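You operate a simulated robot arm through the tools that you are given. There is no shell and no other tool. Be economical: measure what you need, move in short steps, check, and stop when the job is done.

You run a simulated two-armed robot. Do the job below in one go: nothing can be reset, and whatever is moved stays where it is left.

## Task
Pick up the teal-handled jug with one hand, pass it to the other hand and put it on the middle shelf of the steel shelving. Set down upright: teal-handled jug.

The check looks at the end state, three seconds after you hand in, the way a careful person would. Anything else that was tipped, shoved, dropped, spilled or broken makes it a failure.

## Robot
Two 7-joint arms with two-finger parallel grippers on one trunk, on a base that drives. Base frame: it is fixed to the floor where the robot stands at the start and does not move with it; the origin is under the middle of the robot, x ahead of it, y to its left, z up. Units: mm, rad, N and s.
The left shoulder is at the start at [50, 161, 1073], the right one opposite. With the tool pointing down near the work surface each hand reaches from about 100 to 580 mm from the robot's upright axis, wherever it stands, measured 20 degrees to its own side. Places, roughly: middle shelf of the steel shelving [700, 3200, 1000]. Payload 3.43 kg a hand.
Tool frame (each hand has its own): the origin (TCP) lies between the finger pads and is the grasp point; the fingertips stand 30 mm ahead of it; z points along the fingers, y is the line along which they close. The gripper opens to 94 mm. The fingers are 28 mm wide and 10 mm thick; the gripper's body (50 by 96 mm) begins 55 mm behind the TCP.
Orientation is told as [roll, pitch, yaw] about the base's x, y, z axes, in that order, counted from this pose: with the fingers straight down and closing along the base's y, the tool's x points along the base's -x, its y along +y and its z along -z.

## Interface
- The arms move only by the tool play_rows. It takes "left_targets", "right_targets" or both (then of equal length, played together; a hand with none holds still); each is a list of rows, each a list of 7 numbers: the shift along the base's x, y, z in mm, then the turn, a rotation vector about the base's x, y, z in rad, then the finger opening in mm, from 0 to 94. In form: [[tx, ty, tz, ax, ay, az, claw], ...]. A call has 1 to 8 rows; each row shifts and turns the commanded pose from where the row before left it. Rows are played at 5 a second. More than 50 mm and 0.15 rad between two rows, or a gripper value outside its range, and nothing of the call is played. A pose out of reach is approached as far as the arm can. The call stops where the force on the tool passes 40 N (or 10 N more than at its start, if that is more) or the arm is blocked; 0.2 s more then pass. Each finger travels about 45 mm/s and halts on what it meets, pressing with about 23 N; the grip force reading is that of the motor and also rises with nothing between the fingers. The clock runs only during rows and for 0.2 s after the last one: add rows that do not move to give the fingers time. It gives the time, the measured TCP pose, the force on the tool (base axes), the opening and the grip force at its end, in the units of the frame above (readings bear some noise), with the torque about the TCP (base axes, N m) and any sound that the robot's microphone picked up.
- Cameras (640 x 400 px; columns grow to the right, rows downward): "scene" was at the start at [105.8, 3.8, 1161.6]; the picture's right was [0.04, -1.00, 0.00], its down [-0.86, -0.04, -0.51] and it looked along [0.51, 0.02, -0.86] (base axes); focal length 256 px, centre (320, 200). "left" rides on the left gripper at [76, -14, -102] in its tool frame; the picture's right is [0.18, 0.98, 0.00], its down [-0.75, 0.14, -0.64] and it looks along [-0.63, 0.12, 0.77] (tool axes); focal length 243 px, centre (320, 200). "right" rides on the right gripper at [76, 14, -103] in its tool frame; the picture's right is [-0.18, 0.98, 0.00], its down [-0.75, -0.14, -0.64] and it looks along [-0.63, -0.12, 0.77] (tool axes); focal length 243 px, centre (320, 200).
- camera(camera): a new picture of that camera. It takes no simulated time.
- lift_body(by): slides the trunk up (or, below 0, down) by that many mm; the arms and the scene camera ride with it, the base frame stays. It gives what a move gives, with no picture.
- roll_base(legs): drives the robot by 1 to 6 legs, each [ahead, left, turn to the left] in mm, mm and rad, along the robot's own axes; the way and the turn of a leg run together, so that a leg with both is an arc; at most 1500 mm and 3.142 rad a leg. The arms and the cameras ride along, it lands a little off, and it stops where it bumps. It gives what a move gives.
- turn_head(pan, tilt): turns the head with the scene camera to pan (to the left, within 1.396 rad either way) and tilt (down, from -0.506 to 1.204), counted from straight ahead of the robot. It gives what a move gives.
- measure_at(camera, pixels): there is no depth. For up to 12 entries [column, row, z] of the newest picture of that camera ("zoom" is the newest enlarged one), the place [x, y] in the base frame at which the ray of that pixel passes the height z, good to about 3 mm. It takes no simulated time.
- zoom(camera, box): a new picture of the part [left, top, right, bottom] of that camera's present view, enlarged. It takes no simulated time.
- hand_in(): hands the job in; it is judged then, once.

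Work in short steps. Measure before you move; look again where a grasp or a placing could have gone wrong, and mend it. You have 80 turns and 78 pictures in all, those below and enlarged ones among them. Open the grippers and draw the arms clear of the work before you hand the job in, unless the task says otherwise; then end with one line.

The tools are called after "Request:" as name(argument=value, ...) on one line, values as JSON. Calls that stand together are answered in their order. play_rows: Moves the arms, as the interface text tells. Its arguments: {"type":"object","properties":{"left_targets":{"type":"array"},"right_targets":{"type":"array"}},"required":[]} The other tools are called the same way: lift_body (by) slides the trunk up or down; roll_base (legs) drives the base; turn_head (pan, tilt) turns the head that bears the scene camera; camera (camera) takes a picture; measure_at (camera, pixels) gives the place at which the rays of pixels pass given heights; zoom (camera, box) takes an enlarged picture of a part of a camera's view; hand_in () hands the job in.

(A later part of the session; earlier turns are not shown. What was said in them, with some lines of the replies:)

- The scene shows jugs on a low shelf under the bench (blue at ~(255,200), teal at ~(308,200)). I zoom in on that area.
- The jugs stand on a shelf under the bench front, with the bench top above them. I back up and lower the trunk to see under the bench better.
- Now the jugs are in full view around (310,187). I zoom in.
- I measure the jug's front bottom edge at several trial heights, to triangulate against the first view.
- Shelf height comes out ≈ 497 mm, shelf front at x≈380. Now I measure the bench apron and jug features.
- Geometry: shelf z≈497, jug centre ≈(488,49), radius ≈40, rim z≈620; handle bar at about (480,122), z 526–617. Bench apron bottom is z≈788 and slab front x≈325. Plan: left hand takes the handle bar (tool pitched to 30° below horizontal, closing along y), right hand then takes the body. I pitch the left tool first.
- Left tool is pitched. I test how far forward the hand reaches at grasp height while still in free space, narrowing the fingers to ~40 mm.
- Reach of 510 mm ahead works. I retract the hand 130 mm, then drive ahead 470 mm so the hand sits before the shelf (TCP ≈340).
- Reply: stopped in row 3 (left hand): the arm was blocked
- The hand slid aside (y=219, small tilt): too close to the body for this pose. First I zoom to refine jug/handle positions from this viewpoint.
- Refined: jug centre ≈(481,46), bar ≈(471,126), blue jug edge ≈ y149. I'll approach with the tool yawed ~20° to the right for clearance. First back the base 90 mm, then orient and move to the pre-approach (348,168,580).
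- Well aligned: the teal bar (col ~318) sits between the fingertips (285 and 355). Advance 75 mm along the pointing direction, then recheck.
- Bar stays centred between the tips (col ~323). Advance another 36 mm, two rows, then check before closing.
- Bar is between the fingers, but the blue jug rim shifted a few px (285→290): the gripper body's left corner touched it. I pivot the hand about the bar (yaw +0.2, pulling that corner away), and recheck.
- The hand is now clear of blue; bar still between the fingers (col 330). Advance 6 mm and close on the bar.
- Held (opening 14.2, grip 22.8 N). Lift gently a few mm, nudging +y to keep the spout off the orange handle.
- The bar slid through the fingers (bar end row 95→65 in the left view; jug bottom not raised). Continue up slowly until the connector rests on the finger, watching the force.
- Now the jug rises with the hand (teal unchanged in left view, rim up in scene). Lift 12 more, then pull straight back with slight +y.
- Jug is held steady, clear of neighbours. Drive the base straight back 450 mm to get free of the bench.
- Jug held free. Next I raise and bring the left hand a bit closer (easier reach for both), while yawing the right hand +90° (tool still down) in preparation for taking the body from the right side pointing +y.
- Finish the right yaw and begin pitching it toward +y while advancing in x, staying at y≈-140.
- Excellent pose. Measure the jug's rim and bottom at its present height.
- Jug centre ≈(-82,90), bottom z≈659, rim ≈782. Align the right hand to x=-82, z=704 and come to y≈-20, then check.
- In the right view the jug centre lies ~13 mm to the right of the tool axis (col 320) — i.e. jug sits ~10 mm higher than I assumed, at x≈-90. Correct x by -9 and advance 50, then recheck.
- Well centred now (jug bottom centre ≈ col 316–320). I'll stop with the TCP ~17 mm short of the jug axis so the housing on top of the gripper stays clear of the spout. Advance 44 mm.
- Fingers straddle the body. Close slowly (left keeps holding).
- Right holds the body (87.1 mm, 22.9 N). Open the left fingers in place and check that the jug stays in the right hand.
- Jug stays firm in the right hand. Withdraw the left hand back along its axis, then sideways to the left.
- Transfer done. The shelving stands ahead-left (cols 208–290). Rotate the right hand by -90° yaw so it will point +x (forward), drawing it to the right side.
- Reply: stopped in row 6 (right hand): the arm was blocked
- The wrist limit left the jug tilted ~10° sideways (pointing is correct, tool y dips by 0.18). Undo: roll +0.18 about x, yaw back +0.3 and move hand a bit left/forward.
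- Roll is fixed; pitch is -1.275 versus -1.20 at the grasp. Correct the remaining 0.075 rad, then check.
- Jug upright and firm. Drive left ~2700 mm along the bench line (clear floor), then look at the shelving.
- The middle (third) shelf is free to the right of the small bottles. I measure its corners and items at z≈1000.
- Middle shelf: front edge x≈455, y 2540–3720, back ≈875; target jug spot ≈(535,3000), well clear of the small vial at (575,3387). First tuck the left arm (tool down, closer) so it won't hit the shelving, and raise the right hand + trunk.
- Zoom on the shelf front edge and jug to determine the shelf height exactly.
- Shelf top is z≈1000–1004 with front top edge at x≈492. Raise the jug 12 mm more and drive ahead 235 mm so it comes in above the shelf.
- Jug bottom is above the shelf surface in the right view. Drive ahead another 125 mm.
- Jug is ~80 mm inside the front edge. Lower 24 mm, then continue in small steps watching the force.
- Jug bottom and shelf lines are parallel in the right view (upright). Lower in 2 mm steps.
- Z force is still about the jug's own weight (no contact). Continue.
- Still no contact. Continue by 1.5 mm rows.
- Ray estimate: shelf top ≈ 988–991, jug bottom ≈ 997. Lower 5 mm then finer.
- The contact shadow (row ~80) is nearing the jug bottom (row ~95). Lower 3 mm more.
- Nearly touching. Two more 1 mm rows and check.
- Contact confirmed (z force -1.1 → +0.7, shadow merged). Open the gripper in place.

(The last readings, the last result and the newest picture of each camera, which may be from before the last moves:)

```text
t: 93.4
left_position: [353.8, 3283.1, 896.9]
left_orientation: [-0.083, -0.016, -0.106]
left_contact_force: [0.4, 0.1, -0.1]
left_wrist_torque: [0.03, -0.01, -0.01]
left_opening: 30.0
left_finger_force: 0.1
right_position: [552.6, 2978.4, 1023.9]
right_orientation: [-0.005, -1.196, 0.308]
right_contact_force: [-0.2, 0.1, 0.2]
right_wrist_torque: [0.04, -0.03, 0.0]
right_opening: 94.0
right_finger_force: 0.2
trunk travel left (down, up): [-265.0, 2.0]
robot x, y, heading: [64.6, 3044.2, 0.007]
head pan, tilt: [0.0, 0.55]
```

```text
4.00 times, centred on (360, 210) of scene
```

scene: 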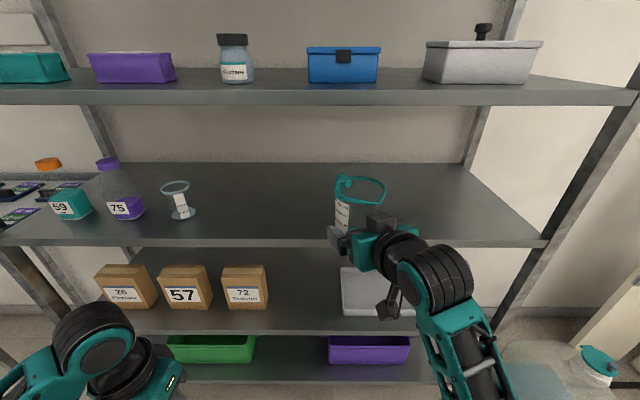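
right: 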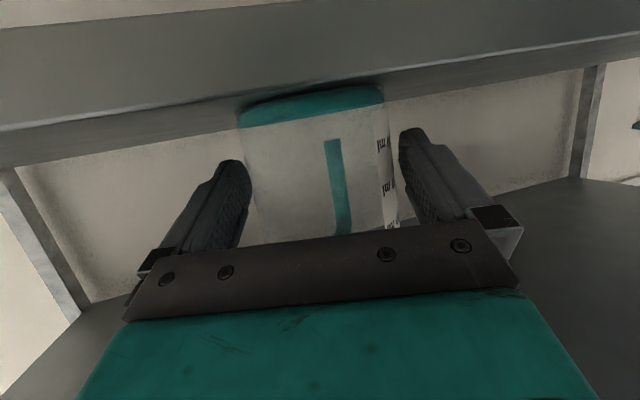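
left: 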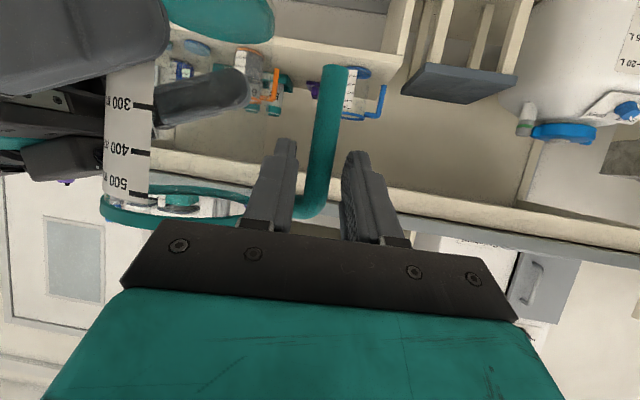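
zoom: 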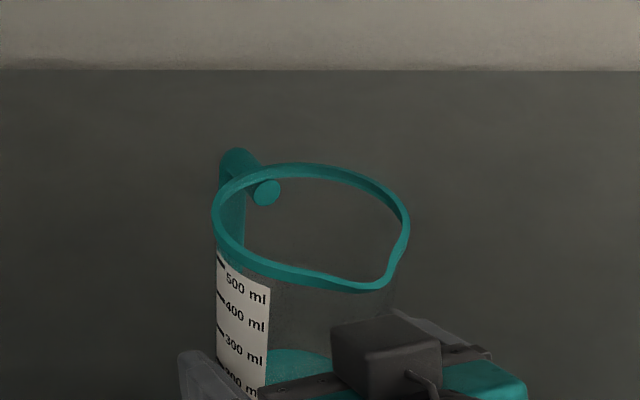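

Released, jug standing. Withdraw slowly straight back along the hand's axis and check that the jug does not follow.

Request:
play_rows(right_targets=[[-7.6, -2.4, 0, 0, 0, 0, 94], [-7.6, -2.4, 0, 0, 0, 0, 94], [-7.6, -2.4, 0, 0, 0, 0, 94], [0, 0, 0, 0, 0, 0, 94]])

Request:
camera(camera="right")

Request:
zoom(camera="scene", box=[280, 160, 440, 260])

```text
t: 94.4
left_position: [352.6, 3285.1, 898.1]
left_orientation: [-0.082, -0.018, -0.104]
left_contact_force: [0.9, -0.4, -0.9]
left_wrist_torque: [-0.01, 0.0, 0.02]
left_opening: 29.7
left_finger_force: 0.0
right_position: [531.1, 2970.0, 1025.3]
right_orientation: [-0.009, -1.198, 0.309]
right_contact_force: [0.6, 0.3, -0.1]
right_wrist_torque: [-0.01, 0.03, 0.0]
right_opening: 94.2
right_finger_force: 0.1
trunk travel left (down, up): [-265.0, 2.0]
robot x, y, heading: [62.4, 3045.5, 0.004]
head pan, tilt: [0.0, 0.55]
```

```text
8 pictures are left
```

right: 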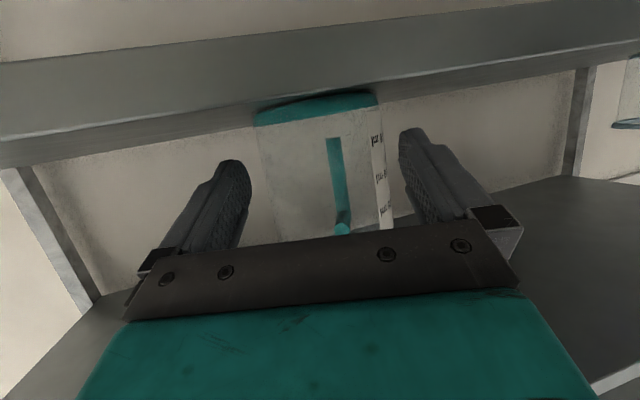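

```text
4.00 times, centred on (360, 210) of scene
```

zoom: 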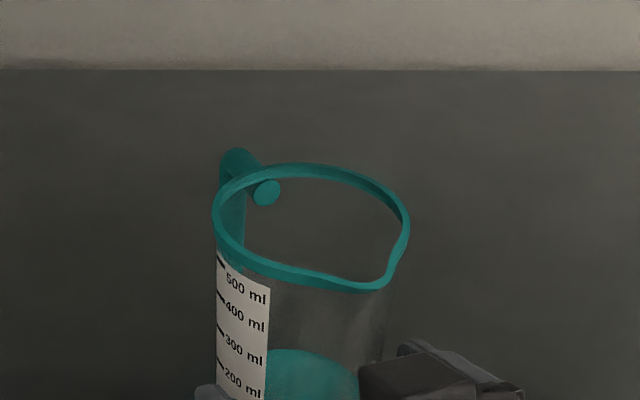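

The jug stayed put (rim unchanged in the scene view). Retract the hand another ~55 mm, then drive the base straight back.

Request:
play_rows(right_targets=[[-10, -3.1, 0, 0, 0, 0, 94], [-15, -4.7, 0, 0, 0, 0, 94], [-15, -4.7, 0, 0, 0, 0, 94], [-10, -3.1, 0, 0, 0, 0, 94], [0, 0, 0, 0, 0, 0, 94]])

Request:
roll_base(legs=[[-350, 0, 0]])

Request:
camera(camera="scene")

```text
t: 95.6
left_position: [353.4, 3283.5, 896.8]
left_orientation: [-0.082, -0.017, -0.106]
left_contact_force: [0.0, -0.1, 0.1]
left_wrist_torque: [0.0, -0.02, -0.02]
left_opening: 29.8
left_finger_force: 0.1
right_position: [482.1, 2954.2, 1023.9]
right_orientation: [-0.007, -1.197, 0.307]
right_contact_force: [0.1, -0.2, -0.7]
right_wrist_torque: [0.01, -0.03, -0.02]
right_opening: 93.9
right_finger_force: 0.1
trunk travel left (down, up): [-265.0, 2.0]
robot x, y, heading: [58.5, 3046.8, 0.001]
head pan, tilt: [0.0, 0.55]
```

```text
t: 97.9
left_position: [4.5, 3280.7, 897.5]
left_orientation: [-0.082, -0.018, -0.114]
left_contact_force: [0.5, 0.7, 0.0]
left_wrist_torque: [0.03, 0.0, 0.0]
left_opening: 30.0
left_finger_force: 0.3
right_position: [130.2, 2951.4, 1025.1]
right_orientation: [-0.007, -1.196, 0.299]
right_contact_force: [-0.4, 0.3, -0.8]
right_wrist_torque: [0.02, -0.02, -0.01]
right_opening: 93.9
right_finger_force: 0.1
trunk travel left (down, up): [-265.0, 2.0]
robot x, y, heading: [-290.0, 3049.5, -0.007]
head pan, tilt: [0.0, 0.55]
```

```text
6 pictures are left
```

scene: 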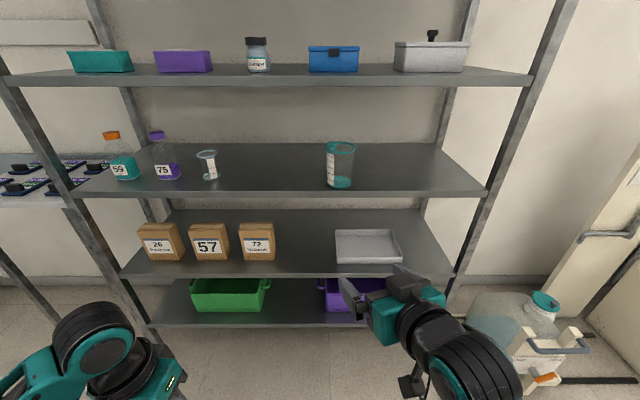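

The jug stands upright on the middle shelf (340,165), everything else in place. Open the left gripper as well and hand in.

Request:
play_rows(left_targets=[[0, 0, 0, 0, 0, 0, 60], [0, 0, 0, 0, 0, 0, 94], [0, 0, 0, 0, 0, 0, 94], [0, 0, 0, 0, 0, 0, 94]])

Request:
zoom(camera="scene", box=[270, 120, 410, 208])

```text
t: 98.9
left_position: [4.4, 3280.2, 897.2]
left_orientation: [-0.084, -0.017, -0.116]
left_contact_force: [-0.6, 0.0, 0.4]
left_wrist_torque: [0.02, 0.01, -0.01]
left_opening: 94.3
left_finger_force: 0.1
right_position: [129.5, 2952.3, 1025.6]
right_orientation: [-0.006, -1.198, 0.297]
right_contact_force: [-0.1, -0.2, 0.1]
right_wrist_torque: [0.02, 0.02, 0.03]
right_opening: 94.1
right_finger_force: 0.1
trunk travel left (down, up): [-265.0, 2.0]
robot x, y, heading: [-295.2, 3045.5, -0.004]
head pan, tilt: [0.0, 0.55]
```

```text
4.55 times, centred on (340, 164) of scene
```

zoom: 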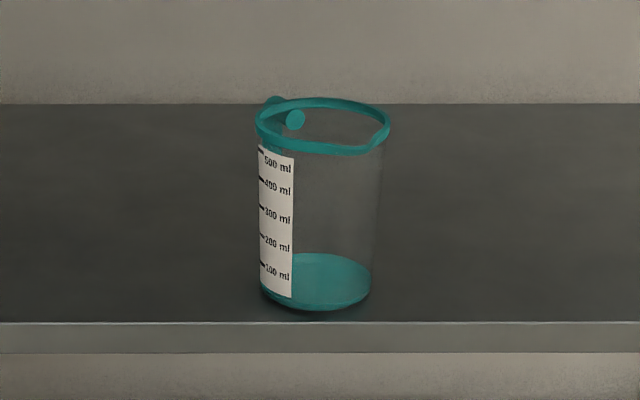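

The jug is upright and fully on the middle shelf, with its liquid still inside; both grippers are open and clear. Hand in.

Request:
hand_in()

```text
The job is handed in.
```

The teal-handled jug was picked up with the left hand, passed to the right and set upright on the middle shelf of the steel shelving with its liquid still in it; during the pick-up the left gripper brushed the blue jug and shifted it a few millimetres, but it stayed upright.
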